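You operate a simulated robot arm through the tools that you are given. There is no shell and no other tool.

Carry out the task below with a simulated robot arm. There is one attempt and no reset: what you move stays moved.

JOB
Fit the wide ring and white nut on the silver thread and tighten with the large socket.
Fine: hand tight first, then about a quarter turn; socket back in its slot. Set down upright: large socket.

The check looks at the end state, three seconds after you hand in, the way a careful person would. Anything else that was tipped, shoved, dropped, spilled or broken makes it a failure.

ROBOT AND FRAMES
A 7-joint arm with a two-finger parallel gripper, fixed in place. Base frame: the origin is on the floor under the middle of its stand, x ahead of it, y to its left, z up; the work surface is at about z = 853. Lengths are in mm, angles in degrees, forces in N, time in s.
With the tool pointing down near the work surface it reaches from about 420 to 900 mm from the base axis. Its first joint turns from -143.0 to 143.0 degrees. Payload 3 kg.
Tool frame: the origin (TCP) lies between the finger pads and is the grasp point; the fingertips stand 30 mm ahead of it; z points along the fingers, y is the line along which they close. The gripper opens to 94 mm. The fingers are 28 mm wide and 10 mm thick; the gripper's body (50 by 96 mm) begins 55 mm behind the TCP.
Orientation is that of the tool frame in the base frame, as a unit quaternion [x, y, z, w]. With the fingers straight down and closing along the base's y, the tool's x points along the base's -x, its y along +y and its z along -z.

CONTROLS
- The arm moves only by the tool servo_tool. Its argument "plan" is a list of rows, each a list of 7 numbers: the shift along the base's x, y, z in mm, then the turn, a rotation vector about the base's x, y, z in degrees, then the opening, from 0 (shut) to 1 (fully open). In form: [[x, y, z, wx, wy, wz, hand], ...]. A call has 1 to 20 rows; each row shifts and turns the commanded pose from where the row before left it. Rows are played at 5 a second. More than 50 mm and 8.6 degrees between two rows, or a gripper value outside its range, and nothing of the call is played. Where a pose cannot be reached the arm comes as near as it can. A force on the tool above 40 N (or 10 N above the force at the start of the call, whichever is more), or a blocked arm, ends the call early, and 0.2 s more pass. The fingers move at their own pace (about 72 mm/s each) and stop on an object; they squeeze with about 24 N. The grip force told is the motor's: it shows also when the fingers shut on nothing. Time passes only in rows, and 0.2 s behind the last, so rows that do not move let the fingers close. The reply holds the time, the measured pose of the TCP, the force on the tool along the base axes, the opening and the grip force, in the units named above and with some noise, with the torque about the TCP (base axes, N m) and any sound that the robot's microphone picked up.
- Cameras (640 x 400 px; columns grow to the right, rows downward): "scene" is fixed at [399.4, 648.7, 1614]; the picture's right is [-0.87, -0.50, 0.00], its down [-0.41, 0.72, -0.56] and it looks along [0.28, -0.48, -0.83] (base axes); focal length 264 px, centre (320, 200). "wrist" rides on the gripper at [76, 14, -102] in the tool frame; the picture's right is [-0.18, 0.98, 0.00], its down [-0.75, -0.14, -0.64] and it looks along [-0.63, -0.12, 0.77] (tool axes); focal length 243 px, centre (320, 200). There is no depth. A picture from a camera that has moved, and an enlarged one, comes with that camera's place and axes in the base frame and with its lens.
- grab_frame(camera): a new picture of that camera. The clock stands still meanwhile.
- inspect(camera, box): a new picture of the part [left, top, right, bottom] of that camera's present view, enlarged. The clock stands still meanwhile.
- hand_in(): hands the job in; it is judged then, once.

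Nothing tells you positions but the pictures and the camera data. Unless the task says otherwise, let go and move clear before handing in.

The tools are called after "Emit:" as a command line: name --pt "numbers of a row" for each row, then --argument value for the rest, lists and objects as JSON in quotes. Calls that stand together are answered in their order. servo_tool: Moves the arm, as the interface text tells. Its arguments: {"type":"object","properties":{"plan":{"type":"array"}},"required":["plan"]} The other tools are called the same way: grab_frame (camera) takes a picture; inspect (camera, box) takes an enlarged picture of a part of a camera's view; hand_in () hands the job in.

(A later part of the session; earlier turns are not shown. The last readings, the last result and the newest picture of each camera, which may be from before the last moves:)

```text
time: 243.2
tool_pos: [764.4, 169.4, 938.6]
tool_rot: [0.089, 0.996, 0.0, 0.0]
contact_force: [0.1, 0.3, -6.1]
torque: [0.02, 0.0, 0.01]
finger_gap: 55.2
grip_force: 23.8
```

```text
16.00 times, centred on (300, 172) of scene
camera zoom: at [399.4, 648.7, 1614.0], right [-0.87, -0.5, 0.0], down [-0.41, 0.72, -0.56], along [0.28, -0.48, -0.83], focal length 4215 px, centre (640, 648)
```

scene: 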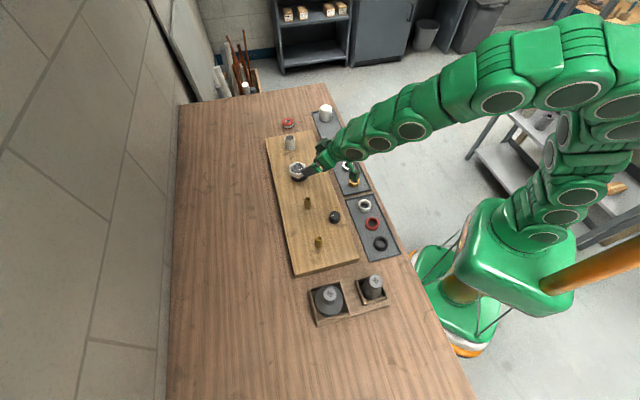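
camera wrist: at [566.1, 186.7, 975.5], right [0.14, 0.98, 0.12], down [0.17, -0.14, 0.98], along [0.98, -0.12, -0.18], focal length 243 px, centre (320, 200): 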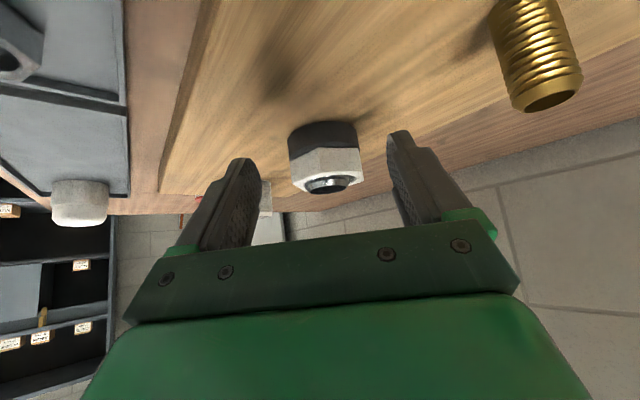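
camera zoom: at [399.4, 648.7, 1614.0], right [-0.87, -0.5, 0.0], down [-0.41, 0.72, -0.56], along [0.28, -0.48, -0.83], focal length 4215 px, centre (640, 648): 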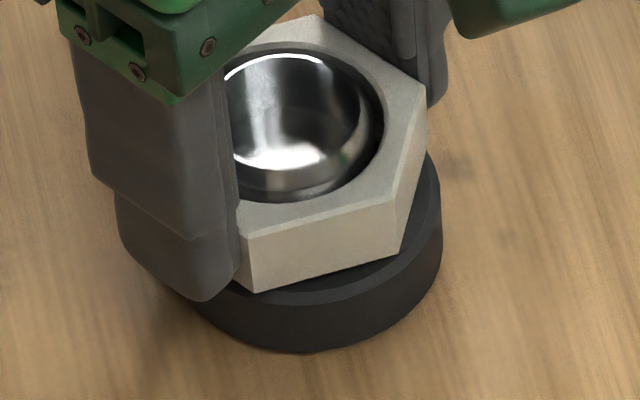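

The force falls about 0.22 N per degree going CW, which confirms the coupling. I'll continue CW following down at ~0.07 mm/deg until I feel ring contact.

Emit:
servo_tool --pt "0 0 -0.5 0 0 -8 0.45" --pt "0 0 -0.5 0 0 -8 0.45"

Emit:
servo_tool --pt "0 0 -0.5 0 0 -8 0.45" --pt "0 0 -0.5 0 0 -8 0.45"

Emit:
servo_tool --pt "0 0 -0.5 0 0 -8 0.45" --pt "0 0 -0.5 0 0 -8 0.45"

```text
time: 243.8
tool_pos: [763.0, 170.9, 937.7]
tool_rot: [0.228, 0.974, 0.0, 0.0]
contact_force: [0.3, 0.5, -8.3]
torque: [0.01, 0.0, 0.0]
finger_gap: 54.8
grip_force: 23.7
```

```text
time: 244.4
tool_pos: [766.1, 172.1, 935.5]
tool_rot: [0.361, 0.933, -0.001, 0.0]
contact_force: [-0.7, -0.5, -6.1]
torque: [0.01, 0.03, 0.01]
finger_gap: 55.0
grip_force: 24.1
```

```text
time: 245.0
tool_pos: [764.2, 171.2, 934.2]
tool_rot: [0.487, 0.874, 0.0, 0.0]
contact_force: [-0.2, -0.2, -4.1]
torque: [-0.02, -0.02, 0.02]
finger_gap: 55.2
grip_force: 24.3
```

Emit:
inspect --camera "scene" --box '[288, 160, 312, 184]'

Emit:
inspect --camera "wrist" --box '[250, 90, 390, 215]'

```text
16.00 times, centred on (300, 172) of scene
camera zoom: at [399.4, 648.7, 1614.0], right [-0.87, -0.5, 0.0], down [-0.41, 0.72, -0.56], along [0.28, -0.48, -0.83], focal length 4215 px, centre (640, 648)
```

zoom: 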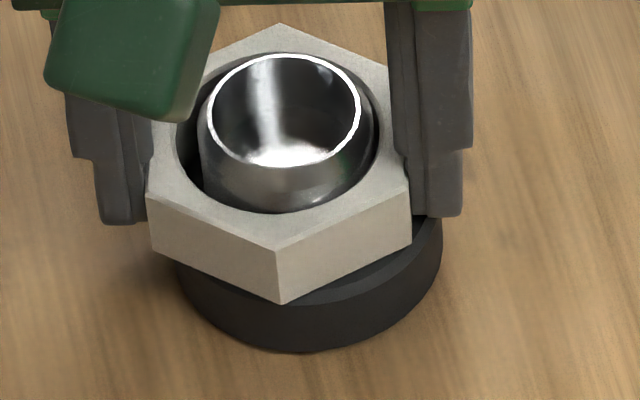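

```text
3.20 times, centred on (320, 152) of wrist
camera zoom: at [738.0, 244.5, 1038.0], right [0.93, 0.36, 0.0], down [0.28, -0.72, 0.64], along [0.23, -0.6, -0.77], focal length 776 px, centre (320, 352)
```

zoom: 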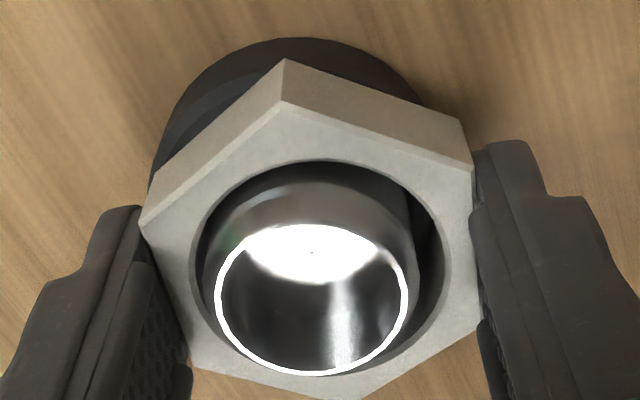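

I'll release so the nut settles at its own rest height, raise the hand slightly, and regrip to get a clean zero-force reference.

Emit:
servo_tool --pt "0 0 0 0 0 0 0.85" --pt "0 0 0 0 0 0 0.85" --pt "0 0 2.5 0 0 0 0.85" --pt "0 0 0 0 0 0 0.45" --pt "0 0 0 0 0 0 0.45" --pt "0 0 0 0 0 0 0.45" --pt "0 0 0 0 0 0 0.45"

Emit:
servo_tool --pt "0 0 0 0 0 -8 0.45" --pt "0 0 0 0 0 -8 0.45"

Emit:
servo_tool --pt "0 0 0 0 0 -8 0.45" --pt "0 0 0 0 0 -8 0.45"

Emit:
servo_tool --pt "0 0 0 0 0 -8 0.45" --pt "0 0 0 0 0 -8 0.45"

```text
time: 246.6
tool_pos: [765.6, 171.2, 937.4]
tool_rot: [0.486, 0.874, 0.001, 0.0]
contact_force: [-1.8, -1.0, 1.0]
torque: [-0.04, 0.04, 0.02]
finger_gap: 54.8
grip_force: 24.2
```

```text
time: 247.2
tool_pos: [764.2, 173.0, 937.3]
tool_rot: [0.604, 0.797, 0.0, 0.0]
contact_force: [1.9, 0.1, 1.2]
torque: [-0.02, -0.05, 0.06]
finger_gap: 55.1
grip_force: 24.3
```

```text
time: 247.8
tool_pos: [764.3, 171.0, 936.8]
tool_rot: [0.709, 0.706, -0.001, 0.0]
contact_force: [-2.0, -1.9, 4.8]
torque: [-0.05, 0.1, 0.14]
finger_gap: 55.1
grip_force: 24.0
```

```text
time: 248.4
tool_pos: [764.8, 171.1, 937.0]
tool_rot: [0.8, 0.599, 0.0, 0.0]
contact_force: [0.8, 0.8, 5.5]
torque: [-0.01, -0.03, 0.19]
finger_gap: 54.7
grip_force: 24.3
```

Friction torque appears, so the nut is on the ring here. I'll back off CCW in 16° samples to locate exactly where lifting begins.

Emit:
servo_tool --pt "0 0 0 0 0 8 0.45" --pt "0 0 0 0 0 8 0.45"

Emit:
servo_tool --pt "0 0 0 0 0 8 0.45" --pt "0 0 0 0 0 8 0.45"

Emit:
servo_tool --pt "0 0 0 0 0 8 0.45" --pt "0 0 0 0 0 8 0.45"

Emit:
servo_tool --pt "0 0 0 0 0 8 0.45" --pt "0 0 0 0 0 8 0.45"

Emit:
servo_tool --pt "0 0 0 0 0 8 0.45" --pt "0 0 0 0 0 8 0.45"

Emit:
servo_tool --pt "0 0 0 0 0 8 0.45" --pt "0 0 0 0 0 8 0.45"

Emit:
servo_tool --pt "0 0 0 0 0 8 0.45" --pt "0 0 0 0 0 8 0.45"

```text
time: 249.0
tool_pos: [764.5, 171.6, 937.1]
tool_rot: [0.709, 0.706, 0.0, 0.0]
contact_force: [-1.3, -1.1, 2.1]
torque: [-0.02, 0.09, -0.12]
finger_gap: 55.3
grip_force: 23.6
```

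```text
time: 249.6
tool_pos: [764.4, 171.6, 937.1]
tool_rot: [0.602, 0.798, 0.0, 0.001]
contact_force: [-1.0, -0.1, -3.2]
torque: [-0.02, 0.04, -0.02]
finger_gap: 54.8
grip_force: 23.6
```

```text
time: 250.2
tool_pos: [764.4, 170.5, 937.3]
tool_rot: [0.486, 0.874, 0.0, 0.0]
contact_force: [-0.6, 0.5, -2.9]
torque: [0.05, 0.02, 0.02]
finger_gap: 54.8
grip_force: 23.8
```

```text
time: 250.8
tool_pos: [765.1, 169.3, 937.6]
tool_rot: [0.36, 0.933, 0.0, 0.0]
contact_force: [-0.2, 0.6, -4.1]
torque: [-0.01, 0.02, 0.0]
finger_gap: 55.0
grip_force: 24.2
```

```text
time: 251.4
tool_pos: [764.6, 171.5, 937.6]
tool_rot: [0.226, 0.974, 0.0, -0.001]
contact_force: [-0.1, 0.4, -1.3]
torque: [0.0, 0.03, 0.02]
finger_gap: 55.1
grip_force: 24.5
```

```text
time: 252.0
tool_pos: [764.7, 170.3, 939.0]
tool_rot: [0.088, 0.996, 0.0, 0.0]
contact_force: [-0.3, -0.3, 0.8]
torque: [-0.01, 0.02, -0.01]
finger_gap: 54.8
grip_force: 24.5
```

```text
time: 252.6
tool_pos: [764.3, 170.5, 937.7]
tool_rot: [-0.051, 0.999, 0.0, 0.0]
contact_force: [-0.2, 0.4, 3.8]
torque: [0.03, 0.04, -0.01]
finger_gap: 55.0
grip_force: 23.7
```

The lifting begins about 86° on my net-turn scale, so that is the hand-tight seat, and I'm now at 40°. I'll turn CW 52° to land just past seating, release, and clear the nut.

Emit:
servo_tool --pt "0 0 0 0 0 -8 0.45" --pt "0 0 0 0 0 -8 0.45" --pt "0 0 0 0 0 -8 0.45" --pt "0 0 0 0 0 -8 0.45" --pt "0 0 0 0 0 -8 0.45" --pt "0 0 0 0 0 -8 0.45" --pt "0 0 0 0 0 -4 0.45" --pt "0 0 -0.5 0 0 0 0.45" --pt "0 0 0 0 0 0 0.45"

Emit:
servo_tool --pt "0 0 -0.5 0 0 0 0.45" --pt "0 0 0 0 0 0 0.45"

Emit:
servo_tool --pt "0 0 0 0 0 0 0.85" --pt "0 0 0 0 0 0 0.85" --pt "0 0 0 0 0 0 0.85"

Emit:
inspect --camera "scene" --box '[288, 160, 312, 184]'

Emit:
inspect --camera "wrist" --box '[250, 90, 390, 215]'

```text
time: 254.6
tool_pos: [763.9, 170.2, 936.9]
tool_rot: [0.391, 0.92, 0.0, -0.001]
contact_force: [0.7, -3.1, 0.9]
torque: [-0.12, 0.03, 0.06]
finger_gap: 55.0
grip_force: 23.6
```

```text
time: 255.2
tool_pos: [764.6, 169.9, 937.0]
tool_rot: [0.393, 0.92, 0.0, 0.0]
contact_force: [-0.2, -6.5, 4.8]
torque: [-0.17, 0.02, 0.04]
finger_gap: 55.0
grip_force: 24.1
```

```text
time: 256.0
tool_pos: [764.7, 171.2, 936.3]
tool_rot: [0.393, 0.92, -0.001, 0.0]
contact_force: [0.5, 0.2, 0.0]
torque: [0.02, 0.01, 0.04]
finger_gap: 80.1
grip_force: 0.0
```

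```text
16.00 times, centred on (300, 172) of scene
camera zoom: at [399.4, 648.7, 1614.0], right [-0.87, -0.5, 0.0], down [-0.41, 0.72, -0.56], along [0.28, -0.48, -0.83], focal length 4215 px, centre (640, 648)
```

zoom: 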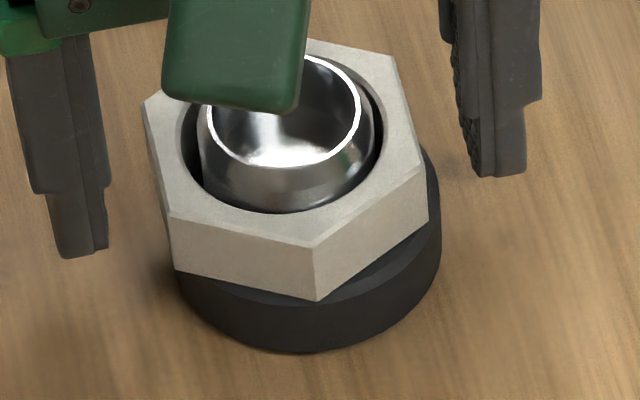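

```text
3.20 times, centred on (320, 152) of wrist
camera zoom: at [722.9, 236.6, 1039.4], right [0.84, 0.55, 0.0], down [0.42, -0.64, 0.64], along [0.35, -0.54, -0.77], focal length 776 px, centre (320, 352)
```

zoom: 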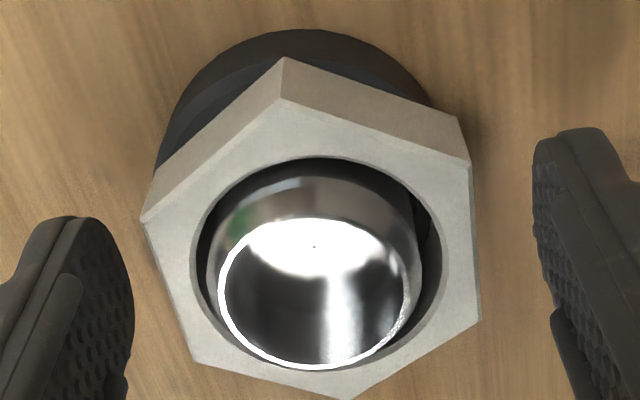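

The nut is seated at about 92° on my scale, level, and centred at about (765.0, 169.4). Now I'll rise and travel to the socket holder for a closer look.

Emit:
servo_tool --pt "0 0 15 0 0 0 0.85" --pt "0 0 25 0 0 0 0.85" --pt "0 0 30 0 0 7.72 0.85" --pt "-20 21 10 0 0 7.72 1" --pt "-20 21 0 0 0 7.72 1" --pt "-20 21 0 0 0 7.72 1" --pt "-20 21 0 0 0 7.72 1" --pt "-20 21 0 0 0 7.72 1" --pt "-20 21 0 0 0 0 1" --pt "-20 21 0 0 0 0 1" --pt "-20 21 0 0 0 0 1" --pt "-20 21 0 0 0 0 1" --pt "-20 21 0 0 0 0 1" --pt "-20 21 0 0 0 0 1" --pt "-20 21 0 0 0 0 1" --pt "-20 21 0 0 0 0 1" --pt "-20 21 0 0 0 0 1" --pt "-15 20 0 0 0 0 1" --pt "0 0 0 0 0 0 1"

Emit:
grab_frame --camera "wrist"

Emit:
inspect --camera "scene" --box '[260, 140, 400, 330]'

```text
time: 260.0
tool_pos: [467.3, 484.0, 1017.5]
tool_rot: [0.0, 1.0, 0.0, -0.001]
contact_force: [0.4, -0.1, -0.3]
torque: [0.01, 0.01, -0.01]
finger_gap: 94.0
grip_force: 0.0
```

```text
taken
camera wrist: at [393.0, 499.0, 1119.3], right [0.18, 0.98, 0.0], down [0.75, -0.14, 0.64], along [0.63, -0.12, -0.77], focal length 243 px, centre (320, 200)
```

wrist: 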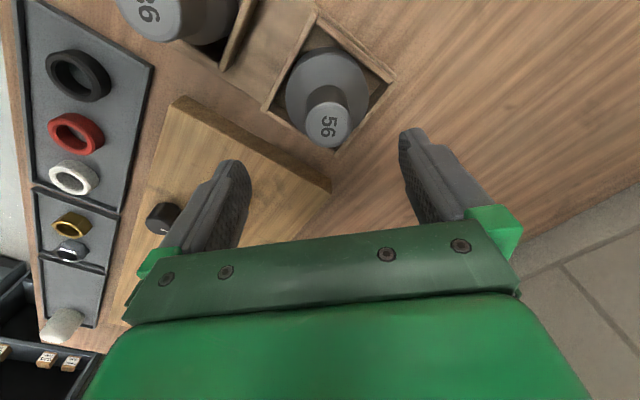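

```text
2.11 times, centred on (330, 235) of scene
camera zoom: at [399.4, 648.7, 1614.0], right [-0.87, -0.5, 0.0], down [-0.41, 0.72, -0.56], along [0.28, -0.48, -0.83], focal length 555 px, centre (299, 126)
```

zoom: 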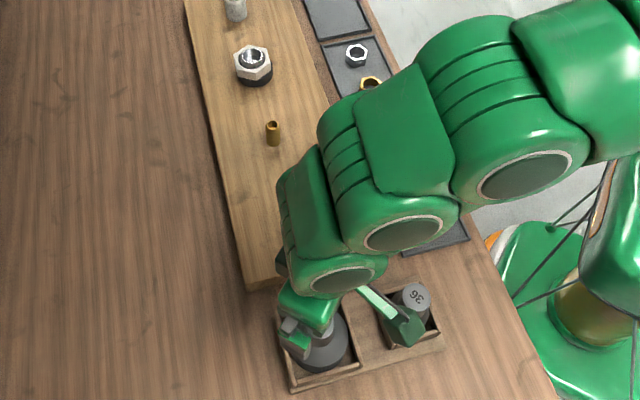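

Emit:
inspect --camera "wrist" --box '[250, 20, 410, 160]'

Emit:
inspect --camera "wrist" --box '[295, 75, 365, 155]'

```text
2.86 times, centred on (330, 90) of wrist
camera zoom: at [393.0, 499.0, 1119.3], right [0.18, 0.98, 0.0], down [0.75, -0.14, 0.64], along [0.63, -0.12, -0.77], focal length 693 px, centre (291, 514)
```

zoom: 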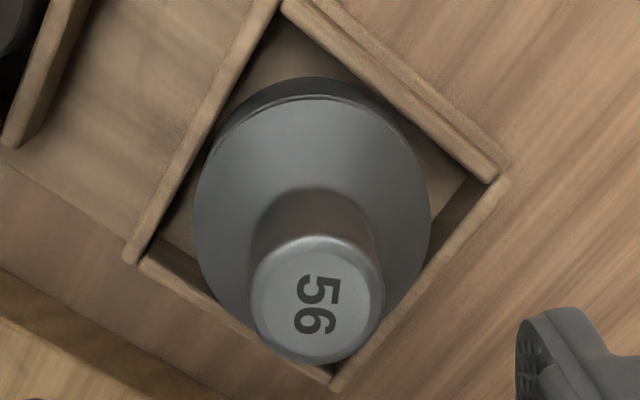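

```text
5.00 times, centred on (330, 115) of wrist
camera zoom: at [393.0, 499.0, 1119.3], right [0.18, 0.98, 0.0], down [0.75, -0.14, 0.64], along [0.63, -0.12, -0.77], focal length 1213 px, centre (270, 625)
```

zoom: 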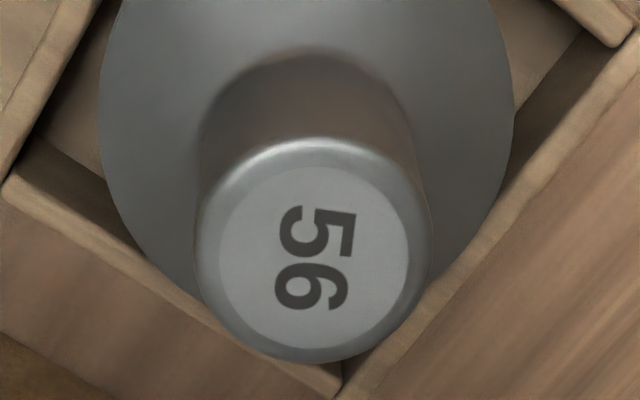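

The 56 socket is a drum about 74 mm across with a 32 mm neck on top. The neck centre is near (460.8, 492.4) with its top at z≈959. I'll position over it and refine.

Emit:
servo_tool --pt "-4.5 4.3 -8 0 0 0 1" --pt "-4.5 4.4 -8 0 0 0 1" --pt "0 0 0 0 0 0 1"

Emit:
inspect --camera "wrist" --box '[240, 40, 400, 180]'

```text
time: 260.8
tool_pos: [459.5, 493.4, 1000.9]
tool_rot: [-0.001, 1.0, 0.0, 0.0]
contact_force: [-0.8, -0.2, -0.1]
torque: [0.04, 0.0, 0.01]
finger_gap: 94.1
grip_force: 0.1
```

```text
2.86 times, centred on (320, 110) of wrist
camera zoom: at [384.8, 508.5, 1103.2], right [0.18, 0.98, 0.0], down [0.75, -0.14, 0.64], along [0.63, -0.12, -0.77], focal length 693 px, centre (320, 457)
```

zoom: 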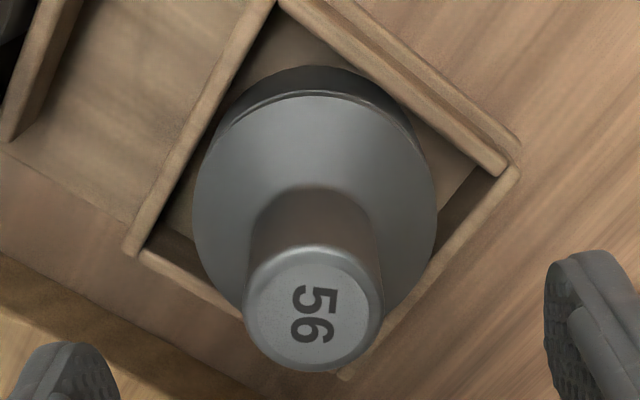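

Emit:
servo_tool --pt "-0.5 -1.3 -15 0 0 0 1" --pt "0 0 -15 0 0 0 1" --pt "0 0 -15 0 0 0 1" --pt "0 0 -12 0 0 0 1" --pt "0 0 -8 0 0 0 1" --pt "0 0 0 0 0 0 1"

Emit:
inspect --camera "wrist" --box '[220, 60, 420, 240]'

Emit:
inspect --camera "scene" --box '[290, 230, 400, 330]'

```text
time: 262.2
tool_pos: [457.8, 492.8, 934.0]
tool_rot: [0.0, 1.0, -0.001, 0.0]
contact_force: [0.2, -0.3, 0.6]
torque: [-0.02, -0.03, -0.01]
finger_gap: 94.0
grip_force: 0.1
```

```text
2.22 times, centred on (320, 150) of wrist
camera zoom: at [383.6, 507.7, 1038.2], right [0.18, 0.98, 0.0], down [0.75, -0.14, 0.64], along [0.63, -0.12, -0.77], focal length 539 px, centre (320, 311)
```

zoom: 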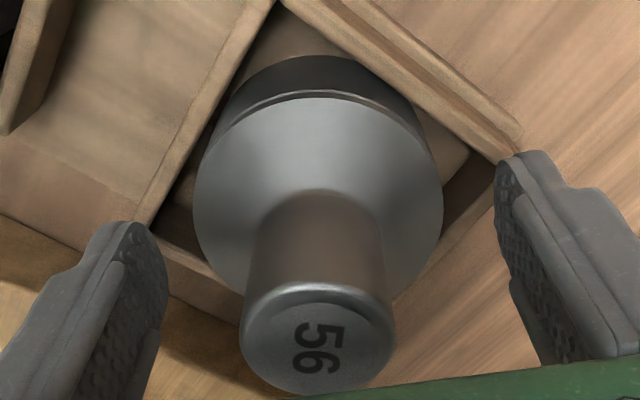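

```text
4.00 times, centred on (345, 280) of scene
camera zoom: at [399.4, 648.7, 1614.0], right [-0.87, -0.5, 0.0], down [-0.41, 0.72, -0.56], along [0.28, -0.48, -0.83], focal length 1054 px, centre (220, -120)
```

zoom: 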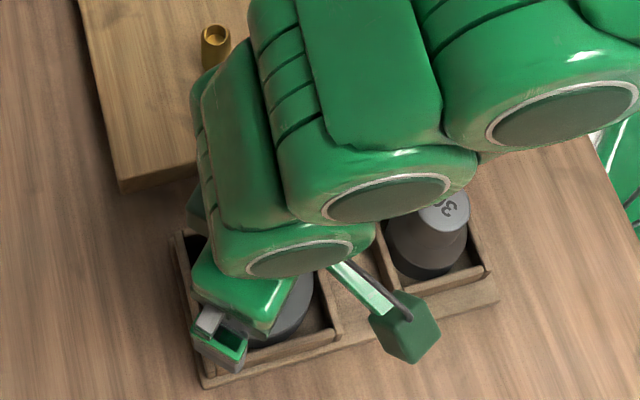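

The fingers straddle the neck cleanly. I'll close on it, lift a little and check the grip.

Emit:
servo_tool --pt "0 0 0 0 0 0 0.2" --pt "0 0 0 0 0 0 0.2" --pt "0 0 0 0 0 0 0.2" --pt "0 0 0 0 0 0 0.2" --pt "0 0 0 0 0 0 0.2"

Emit:
inspect --camera "wrist" --box '[220, 60, 420, 240]'

Emit:
servo_tool --pt "0 0 2 0 0 0 0.2" --pt "0 0 4 0 0 0 0.2" --pt "0 0 6 0 0 0 0.2" --pt "0 0 0 0 0 0 0.2"

Emit:
inspect --camera "wrist" --box '[220, 60, 420, 240]'

```text
time: 263.4
tool_pos: [458.4, 493.5, 934.9]
tool_rot: [-0.001, 1.0, 0.001, 0.001]
contact_force: [9.5, 7.7, 2.3]
torque: [0.36, -0.31, 0.02]
finger_gap: 33.6
grip_force: 24.1
```

```text
2.22 times, centred on (320, 150) of wrist
camera zoom: at [383.9, 507.9, 1038.4], right [0.18, 0.98, 0.0], down [0.75, -0.14, 0.64], along [0.63, -0.12, -0.77], focal length 539 px, centre (320, 311)
```

zoom: 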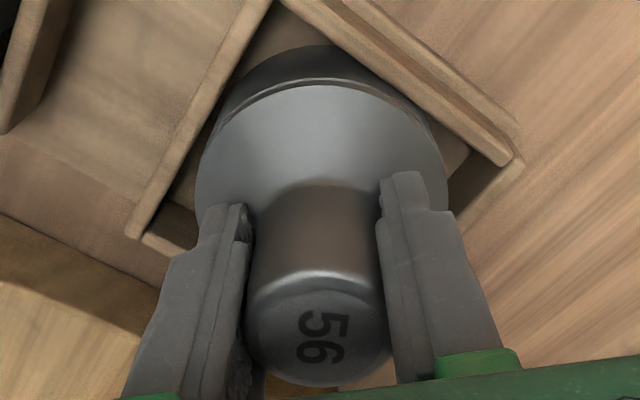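

```text
time: 264.4
tool_pos: [460.0, 492.9, 947.8]
tool_rot: [-0.001, 1.0, 0.001, 0.0]
contact_force: [4.1, 5.9, -5.8]
torque: [0.42, -0.34, -0.02]
finger_gap: 33.8
grip_force: 23.6
```

```text
2.22 times, centred on (320, 150) of wrist
camera zoom: at [383.9, 507.4, 1050.5], right [0.18, 0.98, 0.0], down [0.75, -0.14, 0.64], along [0.63, -0.12, -0.77], focal length 539 px, centre (320, 311)
```

zoom: 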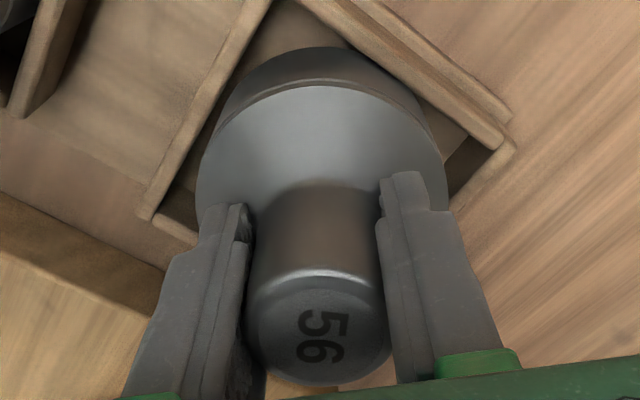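

The neck is gripped at 33.7 mm. There is some side load from the slot wall, which should vanish as I lift out.

Emit:
servo_tool --pt "0 0 5 0 0 0 0.2" --pt "0 0 5 0 0 0 0.2" --pt "0 0 8 0 0 0 0.2" --pt "0 0 10 0 0 0 0.2" --pt "0 0 10 0 0 0 0.2" --pt "0 0 10 0 0 0 0.2" --pt "0 0 10 0 0 0 0.2" --pt "0 0 0 0 0 0 0.2"

Emit:
inspect --camera "wrist" --box '[220, 40, 420, 240]'

Emit:
inspect --camera "scene" --box '[280, 210, 400, 330]'

```text
time: 266.2
tool_pos: [457.8, 493.4, 1006.0]
tool_rot: [-0.001, 1.0, 0.001, -0.001]
contact_force: [0.1, -0.8, -3.6]
torque: [0.0, 0.05, 0.03]
finger_gap: 33.7
grip_force: 24.4
```

```text
2.00 times, centred on (320, 140) of wrist
camera zoom: at [384.2, 507.8, 1108.0], right [0.18, 0.98, 0.0], down [0.75, -0.14, 0.64], along [0.63, -0.12, -0.77], focal length 485 px, centre (320, 320)
```

zoom: 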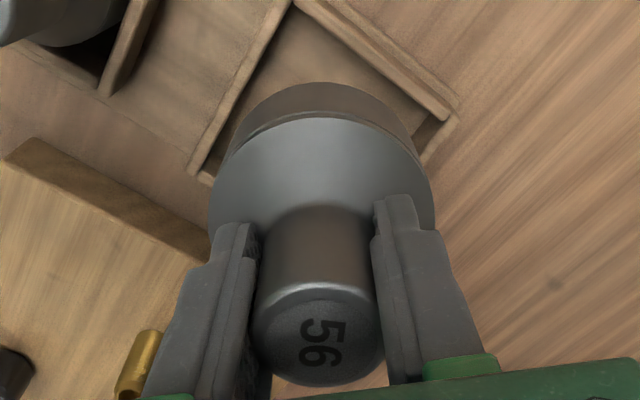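

```text
3.33 times, centred on (340, 270) of scene
camera zoom: at [399.4, 648.7, 1614.0], right [-0.87, -0.5, 0.0], down [-0.41, 0.72, -0.56], along [0.28, -0.48, -0.83], focal length 878 px, centre (253, -33)
```

zoom: 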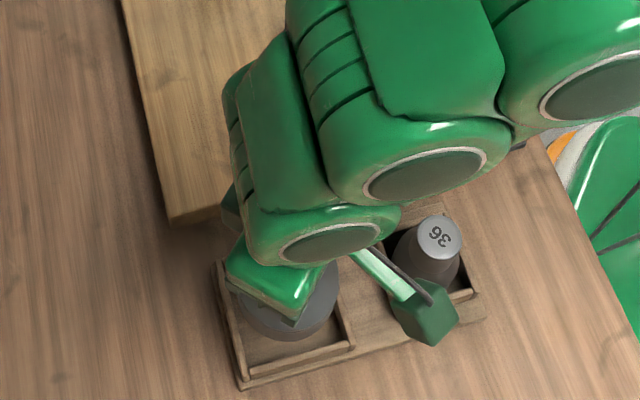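

The socket is free of the slot, hanging straight in the hand at about 3.6 N. I'll raise it and carry it over to the nut.

Emit:
servo_tool --pt "0 0 12 0 0 0 0.2" --pt "0 0 13 0 0 0 0.2" --pt "17 -18 0 0 0 0 0.2" --pt "18 -19 0 0 0 0 0.2" --pt "18 -19 0 0 0 0 0.2" --pt "18 -19 0 0 0 0 0.2" --pt "18 -19 0 0 0 0 0.2" --pt "18 -19 0 0 0 0 0.2" --pt "18 -19 0 0 0 0 0.2" --pt "18 -19 0 0 0 0 0.2" --pt "18 -19 0 0 0 0 0.2" --pt "18 -19 0 0 0 0 0.2" --pt "18 -19 0 0 0 0 0.2" --pt "18 -19 0 0 0 0 0.2" --pt "18 -19 0 0 0 0 0.2" --pt "18 -19 0 0 0 0 0.2" --pt "18 -19 0 0 0 0 0.2" --pt "18 -19 0 0 0 0 0.2" --pt "14.7 -18.7 0 0 0 0 0.2" --pt "0 0 0 0 0 0 0.2"

Emit:
inspect --camera "scene" --box '[270, 110, 330, 190]'

Emit:
grab_frame --camera "wrist"

```text
time: 270.4
tool_pos: [762.3, 171.0, 1032.3]
tool_rot: [0.0, 1.0, 0.0, 0.0]
contact_force: [-0.3, 0.6, -3.1]
torque: [-0.04, 0.03, 0.01]
finger_gap: 33.8
grip_force: 23.9
```

```text
5.00 times, centred on (300, 150) of scene
camera zoom: at [399.4, 648.7, 1614.0], right [-0.87, -0.5, 0.0], down [-0.41, 0.72, -0.56], along [0.28, -0.48, -0.83], focal length 1317 px, centre (420, 450)
```

zoom: 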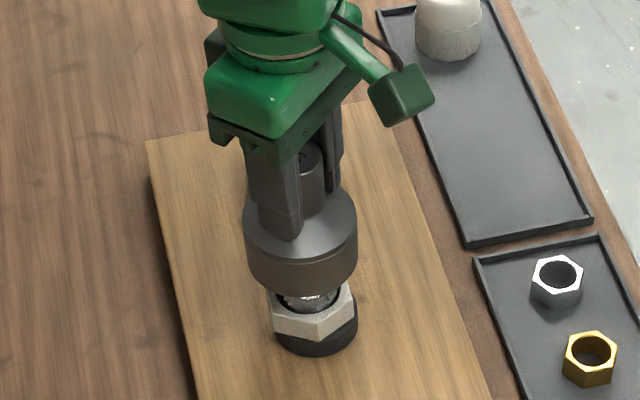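

```text
taken
camera wrist: at [686.8, 186.4, 1135.4], right [0.18, 0.98, 0.0], down [0.75, -0.14, 0.64], along [0.63, -0.12, -0.77], focal length 243 px, centre (320, 200)
```

wrist: 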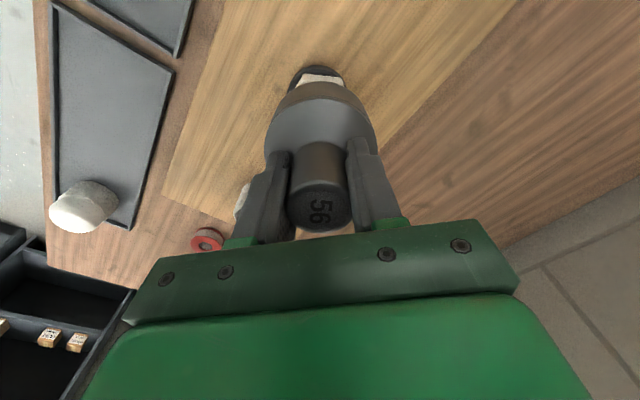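

Emit:
inspect --camera "scene" --box '[282, 140, 316, 184]'

Emit:
inspect --camera "wrist" --box '[250, 50, 390, 170]'

```text
9.09 times, centred on (299, 162) of scene
camera zoom: at [399.4, 648.7, 1614.0], right [-0.87, -0.5, 0.0], down [-0.41, 0.72, -0.56], along [0.28, -0.48, -0.83], focal length 2395 px, centre (511, 546)
```

zoom: 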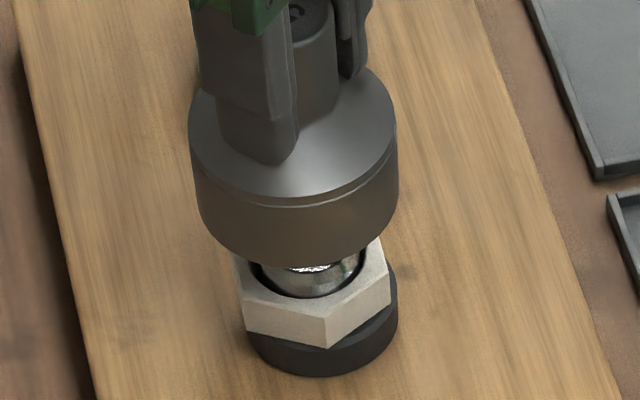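

```text
3.33 times, centred on (320, 110) of wrist
camera zoom: at [686.8, 186.4, 1135.4], right [0.18, 0.98, 0.0], down [0.75, -0.14, 0.64], along [0.63, -0.12, -0.77], focal length 809 px, centre (320, 500)
```

zoom: 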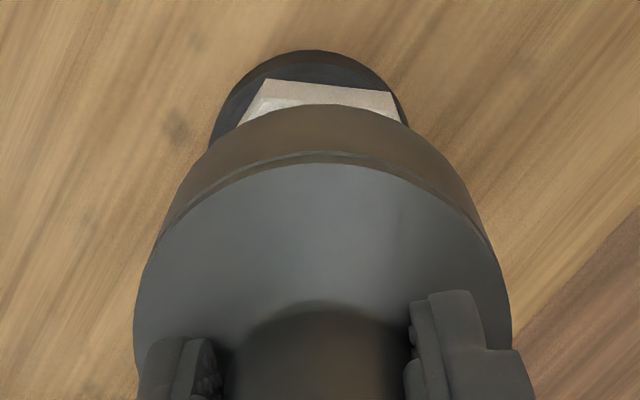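

The socket axis is within about 1 mm of the nut axis. The "56" text lies at about -16.6°, which matches the nut flats mod 60 if text and flats agree. I'll trim y by -0.9 mm and descend carefully, feeling for contact around TCP z≈1002.

Emit:
servo_tool --pt "0 -0.9 -8 0 0 0 0.2" --pt "0 0 -8 0 0 0 0.2" --pt "0 0 -5 0 0 0 0.2" --pt "0 0 -3 0 0 0 0.2" --pt "0 0 -1 0 0 0 0.2" --pt "0 0 -1 0 0 0 0.2" --pt "0 0 0 0 0 0 0.2"

Emit:
inspect --camera "scene" --box '[282, 140, 316, 184]'

Emit:
inspect --camera "wrist" --box '[250, 50, 390, 170]'

```text
time: 272.0
tool_pos: [762.8, 169.4, 1005.0]
tool_rot: [-0.001, 1.0, 0.0, 0.0]
contact_force: [0.7, -0.2, -4.3]
torque: [0.03, 0.0, -0.02]
finger_gap: 33.5
grip_force: 24.2
```

```text
9.09 times, centred on (299, 162) of scene
camera zoom: at [399.4, 648.7, 1614.0], right [-0.87, -0.5, 0.0], down [-0.41, 0.72, -0.56], along [0.28, -0.48, -0.83], focal length 2395 px, centre (511, 546)
```

zoom: 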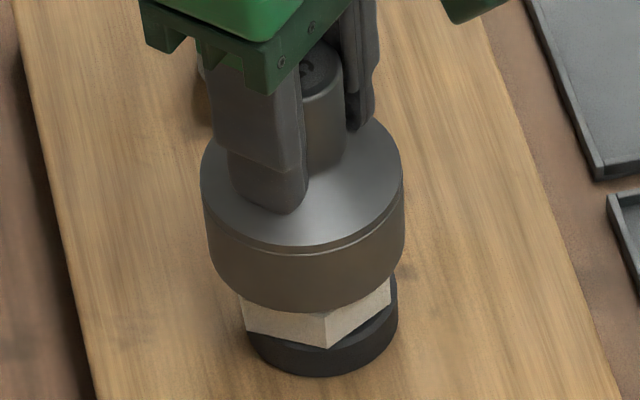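

```text
3.33 times, centred on (320, 110) of wrist
camera zoom: at [686.8, 184.2, 1108.0], right [0.18, 0.98, 0.0], down [0.75, -0.14, 0.64], along [0.63, -0.12, -0.77], focal length 809 px, centre (320, 500)
```

zoom: 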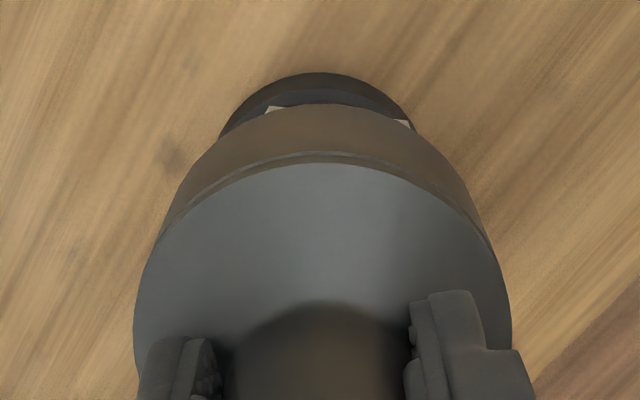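

Both views say the socket is now about 1 mm too far in -y. I'll correct and continue down 1 mm at a time.

Emit:
servo_tool --pt "0.3 1.0 -1 0 0 0 0.2" --pt "0 0 -1 0 0 0 0.2" --pt "0 0 -1 0 0 0 0.2" --pt "0 0 0 0 0 0 0.2"

Emit:
servo_tool --pt "0 0 -1 0 0 0 0.2" --pt "0 0 -1 0 0 0 0.2" --pt "0 0 -1 0 0 0 0.2" --pt "0 0 0 0 0 0 0.2"

Emit:
servo_tool --pt "0 0 -1 0 0 0 0.2" --pt "0 0 -1 0 0 0 0.2" --pt "0 0 0 0 0 0 0.2"

```text
time: 273.0
tool_pos: [762.4, 170.6, 1002.3]
tool_rot: [-0.001, 1.0, 0.0, 0.001]
contact_force: [0.0, 0.5, -3.2]
torque: [0.03, 0.0, -0.02]
finger_gap: 33.6
grip_force: 24.1
```

```text
time: 274.0
tool_pos: [761.9, 171.0, 998.8]
tool_rot: [-0.001, 1.0, 0.0, 0.001]
contact_force: [0.1, -1.4, 4.2]
torque: [-0.2, 0.14, 0.07]
finger_gap: 33.7
grip_force: 24.2
```

```text
time: 274.8
tool_pos: [761.7, 171.0, 996.4]
tool_rot: [-0.002, 1.0, 0.0, 0.001]
contact_force: [4.6, -2.1, 19.9]
torque: [-0.21, -0.08, 0.0]
finger_gap: 33.5
grip_force: 23.8
```

The socket has landed on the nut's top face (~20 N), not over it yet. I'll ease off and look at the alignment.

Emit:
servo_tool --pt "0 0 1.5 0 0 0 0.2" --pt "0 0 0 0 0 0 0.2"

Emit:
inspect --camera "scene" --box '[285, 150, 313, 186]'

Emit:
inspect --camera "wrist" --box '[270, 60, 370, 130]'

```text
time: 275.4
tool_pos: [760.6, 171.5, 995.8]
tool_rot: [-0.001, 1.0, 0.0, -0.001]
contact_force: [-0.7, 2.6, 1.1]
torque: [0.22, -0.05, 0.05]
finger_gap: 33.4
grip_force: 23.6
```

```text
11.11 times, centred on (299, 168) of scene
camera zoom: at [399.4, 648.7, 1614.0], right [-0.87, -0.5, 0.0], down [-0.41, 0.72, -0.56], along [0.28, -0.48, -0.83], focal length 2927 px, centre (553, 556)
```

zoom: 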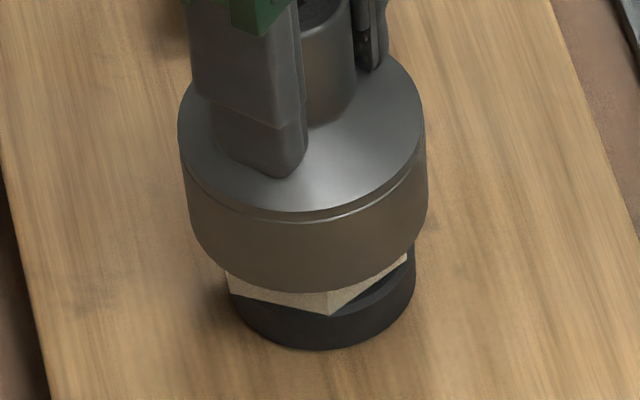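

```text
5.71 times, centred on (320, 95) of wrist
camera zoom: at [685.5, 186.4, 1099.3], right [0.18, 0.98, 0.0], down [0.76, -0.14, 0.64], along [0.63, -0.12, -0.77], focal length 1386 px, centre (320, 800)
```

zoom: 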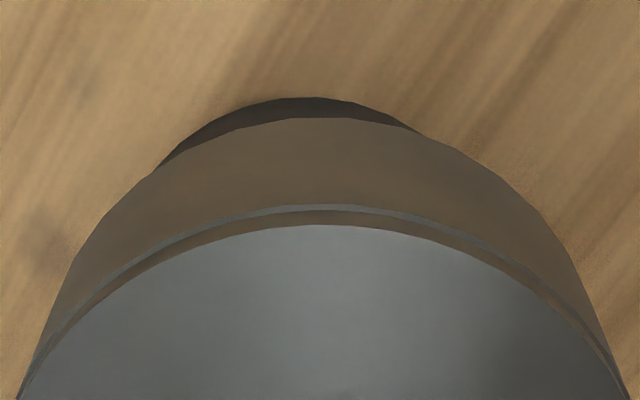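

Emit:
servo_tool --pt "0 0 -0.5 0 0 0 0.2" --pt "0 0 0 0 0 3 0.2" --pt "0 0 0 0 0 0 0.2"

Emit:
servo_tool --pt "0 0 0 0 0 3 0.2" --pt "0 0 0 0 0 0 0.2"

Emit:
servo_tool --pt "0 0 0 0 0 3 0.2" --pt "0 0 0 0 0 0 0.2"

Emit:
servo_tool --pt "0 0 0 0 0 3 0.2" --pt "0 0 0 0 0 0 0.2"

Emit:
servo_tool --pt "0 0 0 0 0 3 0.2" --pt "0 0 0 0 0 0 0.2"

```text
time: 276.2
tool_pos: [760.4, 170.6, 995.8]
tool_rot: [-0.028, 1.0, 0.0, -0.001]
contact_force: [-0.2, 0.3, -3.0]
torque: [0.03, 0.0, 0.01]
finger_gap: 33.9
grip_force: 24.5
```

```text
time: 276.8
tool_pos: [760.6, 170.6, 996.4]
tool_rot: [-0.054, 0.999, 0.0, 0.0]
contact_force: [0.0, -0.2, -4.5]
torque: [0.02, -0.01, -0.01]
finger_gap: 33.7
grip_force: 24.0
```

```text
time: 277.4
tool_pos: [761.1, 169.3, 996.8]
tool_rot: [-0.079, 0.997, 0.0, 0.0]
contact_force: [-0.4, 0.4, -3.7]
torque: [-0.01, -0.01, -0.03]
finger_gap: 33.4
grip_force: 23.9
```

```text
time: 278.0
tool_pos: [760.1, 170.5, 997.9]
tool_rot: [-0.106, 0.994, 0.0, 0.001]
contact_force: [0.5, -0.2, -4.2]
torque: [0.01, 0.01, 0.01]
finger_gap: 33.9
grip_force: 24.1
```

```text
time: 278.6
tool_pos: [762.4, 171.4, 998.1]
tool_rot: [-0.132, 0.991, 0.0, -0.001]
contact_force: [0.0, -0.1, -3.4]
torque: [-0.01, 0.03, 0.0]
finger_gap: 34.0
grip_force: 23.9
```

The load vanished after a 3° turn, so the hex probably found the nut. I'll stop turning and lower to see if it slides on.

Emit:
servo_tool --pt "0 0 -1 0 0 0 0.2" --pt "0 0 -1 0 0 0 0.2" --pt "0 0 0 0 0 0 0.2"

Emit:
inspect --camera "scene" --box '[285, 150, 313, 186]'

```text
time: 279.4
tool_pos: [761.7, 171.0, 995.5]
tool_rot: [-0.132, 0.991, -0.001, 0.001]
contact_force: [0.4, 1.2, 3.0]
torque: [0.08, 0.08, 0.03]
finger_gap: 33.7
grip_force: 24.6
```

```text
11.11 times, centred on (299, 168) of scene
camera zoom: at [399.4, 648.7, 1614.0], right [-0.87, -0.5, 0.0], down [-0.41, 0.72, -0.56], along [0.28, -0.48, -0.83], focal length 2927 px, centre (553, 556)
```

zoom: 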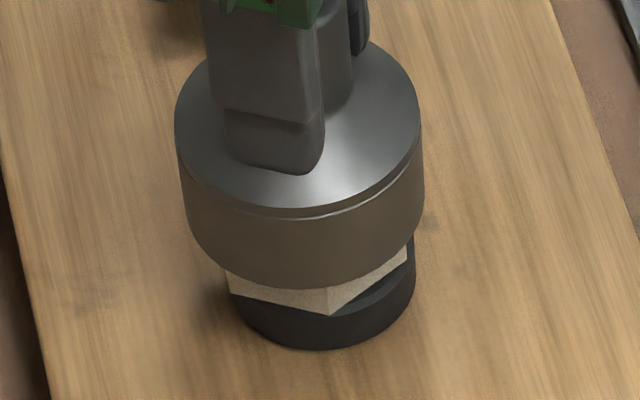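

Contact is now about 3 mm lower than the first touch, so the socket is probably in its lead-in. I'll sweep the yaw back CW in 3° steps under light pressure, looking for the drop.

Emit:
servo_tool --pt "0 0 0 0 0 -3 0.2" --pt "0 0 0 0 0 0 0.2"

Emit:
servo_tool --pt "0 0 0 0 0 -3 0.2" --pt "0 0 0 0 0 0 0.2"

Emit:
servo_tool --pt "0 0 0 0 0 -3 0.2" --pt "0 0 0 0 0 0 0.2"

Emit:
servo_tool --pt "0 0 0 0 0 -3 0.2" --pt "0 0 0 0 0 0 0.2"

Emit:
servo_tool --pt "0 0 0 0 0 -3 0.2" --pt "0 0 0 0 0 0 0.2"

```text
time: 280.0
tool_pos: [760.9, 170.2, 996.4]
tool_rot: [-0.105, 0.994, -0.001, 0.0]
contact_force: [-0.4, 0.0, 0.1]
torque: [-0.1, 0.11, 0.05]
finger_gap: 33.7
grip_force: 23.7
```

```text
time: 280.6
tool_pos: [762.6, 171.1, 996.8]
tool_rot: [-0.079, 0.997, 0.0, 0.0]
contact_force: [1.1, -1.3, 1.6]
torque: [-0.12, 0.14, -0.02]
finger_gap: 33.4
grip_force: 24.1
```

```text
time: 281.2
tool_pos: [762.5, 170.3, 996.1]
tool_rot: [-0.053, 0.999, -0.001, 0.0]
contact_force: [0.4, -0.9, 2.7]
torque: [-0.11, 0.04, -0.01]
finger_gap: 33.6
grip_force: 24.1
```

```text
time: 281.8
tool_pos: [760.9, 170.6, 995.8]
tool_rot: [-0.027, 1.0, -0.001, 0.0]
contact_force: [1.6, -2.4, 2.5]
torque: [-0.1, 0.1, -0.01]
finger_gap: 33.8
grip_force: 24.1
```

```text
time: 282.4
tool_pos: [760.3, 170.1, 996.6]
tool_rot: [0.0, 1.0, 0.0, 0.0]
contact_force: [-0.4, -1.2, 2.5]
torque: [-0.08, 0.17, 0.03]
finger_gap: 34.0
grip_force: 24.1
```

The torque shows contact only on the (-x,-y) side, so the socket should shift that way. I'll nudge it and watch.

Emit:
servo_tool --pt "-0.8 -0.6 0 0 0 0 0.2" --pt "0 0 0 0 0 0 0.2"

Emit:
servo_tool --pt "-0.8 -0.6 0 0 0 0 0.2" --pt "0 0 0 0 0 0 0.2"

Emit:
servo_tool --pt "0 0 -1 0 0 0 0.2" --pt "0 0 0 0 0 0 0.2"

```text
time: 283.0
tool_pos: [760.4, 171.1, 997.1]
tool_rot: [0.0, 1.0, 0.001, 0.001]
contact_force: [2.2, 2.1, 7.6]
torque: [0.23, -0.03, -0.03]
finger_gap: 33.6
grip_force: 24.1
```

```text
time: 283.6
tool_pos: [759.8, 169.7, 995.6]
tool_rot: [0.0, 1.0, 0.0, 0.0]
contact_force: [1.0, 3.5, 8.6]
torque: [0.22, 0.11, -0.03]
finger_gap: 33.9
grip_force: 23.7
```

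```text
time: 284.2
tool_pos: [759.8, 169.0, 996.7]
tool_rot: [-0.001, 1.0, 0.0, 0.003]
contact_force: [0.3, 5.4, 19.8]
torque: [0.28, 0.09, 0.03]
finger_gap: 33.9
grip_force: 23.8
```

The contact flipped to the +y side, so the right spot is in between. I'll back off, go to the midpoint, and try a fine yaw sweep.

Emit:
servo_tool --pt "0 0 3 0 0 0 0.2" --pt "1.2 0.9 0 0 0 0 0.2" --pt "0 0 0 0 0 0 0.2" --pt "0 0 0 0 0 0 0.2"

Emit:
servo_tool --pt "0 0 -1 0 0 0 0.2" --pt "0 0 0 0 0 0 0.2"

Emit:
servo_tool --pt "0 0 -0.7 0 0 0 0.2" --pt "0 0 0 0 0 0 0.2"

Emit:
servo_tool --pt "0 0 -0.7 0 0 0 0.2" --pt "0 0 0 0 0 0 0.2"

```text
time: 285.2
tool_pos: [760.6, 170.5, 999.1]
tool_rot: [-0.001, 1.0, 0.0, 0.0]
contact_force: [-0.3, -0.9, -3.7]
torque: [-0.01, -0.02, 0.01]
finger_gap: 33.5
grip_force: 23.9
```

```text
time: 285.8
tool_pos: [760.5, 171.2, 997.7]
tool_rot: [-0.001, 1.0, 0.001, 0.0]
contact_force: [-1.2, 0.5, -4.5]
torque: [0.0, 0.03, -0.01]
finger_gap: 33.7
grip_force: 23.9
```

```text
time: 286.4
tool_pos: [761.4, 171.2, 997.5]
tool_rot: [-0.001, 1.0, 0.001, 0.0]
contact_force: [0.5, -0.9, -3.5]
torque: [-0.01, -0.01, 0.01]
finger_gap: 33.3
grip_force: 24.2
```

```text
time: 287.0
tool_pos: [761.4, 170.5, 996.5]
tool_rot: [-0.001, 1.0, -0.001, 0.001]
contact_force: [-1.9, -1.1, 14.0]
torque: [-0.18, 0.27, -0.01]
finger_gap: 33.7
grip_force: 24.5
```

Emit:
inspect --camera "scene" --box '[288, 165, 312, 185]'

Emit:
inspect --camera "wrist" --box '[280, 65, 360, 115]'

```text
16.00 times, centred on (300, 175) of scene
camera zoom: at [399.4, 648.7, 1614.0], right [-0.87, -0.5, 0.0], down [-0.41, 0.72, -0.56], along [0.28, -0.48, -0.83], focal length 4215 px, centre (640, 600)
```

zoom: 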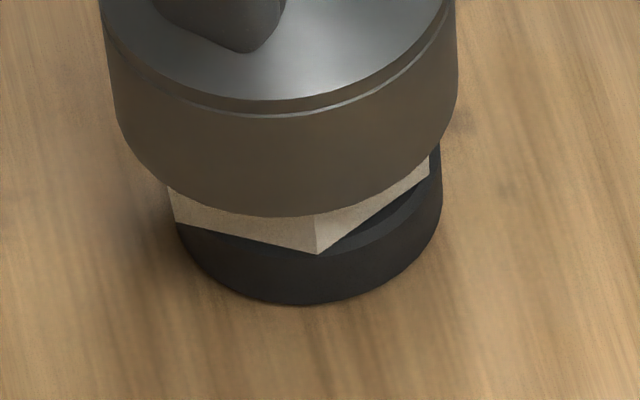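

```text
8.00 times, centred on (320, 90) of wrist
camera zoom: at [686.0, 185.4, 1098.7], right [0.18, 0.98, 0.0], down [0.75, -0.14, 0.64], along [0.63, -0.12, -0.77], focal length 1941 px, centre (320, 1080)
```

zoom: 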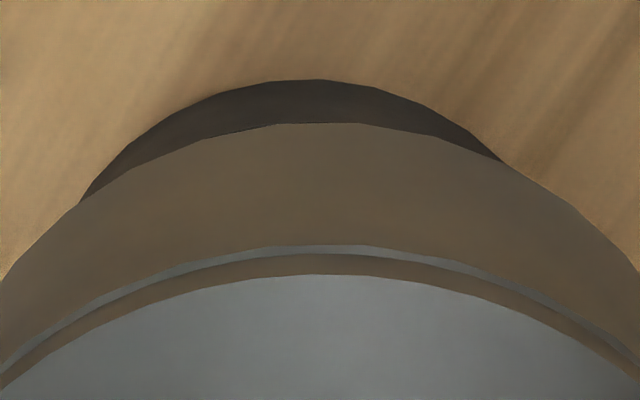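

The nut hasn't moved or rotated, so the socket simply isn't aligned in angle yet. I'll check the label angle more precisely.

Emit:
inspect --camera "wrist" --box '[285, 170, 355, 230]'

Emit:
inspect --camera "scene" --box '[285, 120, 315, 165]'

```text
6.67 times, centred on (320, 200) of wrist
camera zoom: at [686.0, 185.4, 1098.7], right [0.18, 0.98, 0.0], down [0.75, -0.14, 0.64], along [0.63, -0.12, -0.77], focal length 1618 px, centre (320, 200)
```

zoom: 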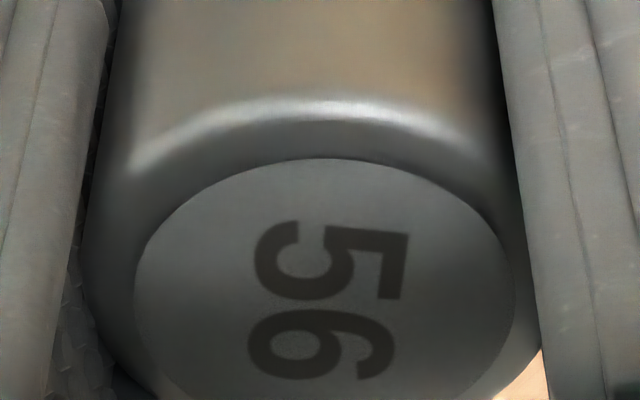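

```text
8.89 times, centred on (300, 142) of scene
camera zoom: at [399.4, 648.7, 1614.0], right [-0.87, -0.5, 0.0], down [-0.41, 0.72, -0.56], along [0.28, -0.48, -0.83], focal length 2342 px, centre (498, 711)
```

zoom: 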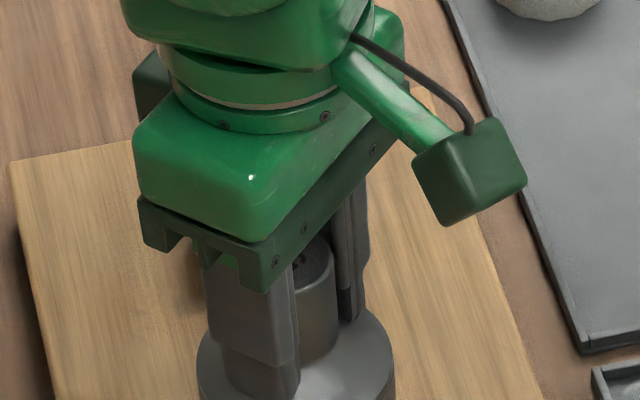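

The label lies at -15.1°, i.e. flats at 44.9° versus the nut's 43.7° if they share orientation. I'll back off slightly, turn -1.3°, and press lightly.

Emit:
servo_tool --pt "0 0 0.6 0 0 0 0.2" --pt "0 0 0 0 0 -1.3 0.2" --pt "0 0 0 0 0 0 0.2"

Emit:
servo_tool --pt "0 0 -0.6 0 0 0 0.2" --pt "0 0 0 0 0 0 0.2"

Emit:
servo_tool --pt "0 0 0 0 0 -1 0.2" --pt "0 0 0 0 0 0 0.2"

Emit:
servo_tool --pt "0 0 0 0 0 -1 0.2" --pt "0 0 0 0 0 0 0.2"

Emit:
servo_tool --pt "0 0 0 0 0 -1 0.2" --pt "0 0 0 0 0 0 0.2"

```text
time: 287.8
tool_pos: [761.7, 169.3, 995.7]
tool_rot: [0.011, 1.0, 0.0, 0.001]
contact_force: [2.0, 0.1, 19.7]
torque: [-0.03, -0.1, 0.14]
finger_gap: 34.0
grip_force: 24.2
```

```text
time: 288.4
tool_pos: [761.4, 171.5, 996.2]
tool_rot: [0.011, 1.0, 0.0, 0.001]
contact_force: [3.2, 1.3, 18.3]
torque: [0.0, -0.23, -0.02]
finger_gap: 33.4
grip_force: 24.3
```

```text
time: 289.0
tool_pos: [761.0, 170.8, 995.8]
tool_rot: [0.019, 1.0, 0.0, 0.0]
contact_force: [1.7, -0.7, 15.4]
torque: [-0.08, -0.06, -0.02]
finger_gap: 33.6
grip_force: 24.1
```

```text
time: 289.6
tool_pos: [761.0, 171.2, 995.4]
tool_rot: [0.029, 1.0, 0.0, 0.0]
contact_force: [-2.3, -2.4, 18.0]
torque: [-0.15, 0.18, 0.03]
finger_gap: 33.8
grip_force: 23.8
```

```text
time: 290.2
tool_pos: [761.6, 171.6, 995.7]
tool_rot: [0.037, 0.999, 0.0, 0.0]
contact_force: [-4.3, 0.0, 17.6]
torque: [-0.02, 0.22, -0.01]
finger_gap: 33.5
grip_force: 24.4
```

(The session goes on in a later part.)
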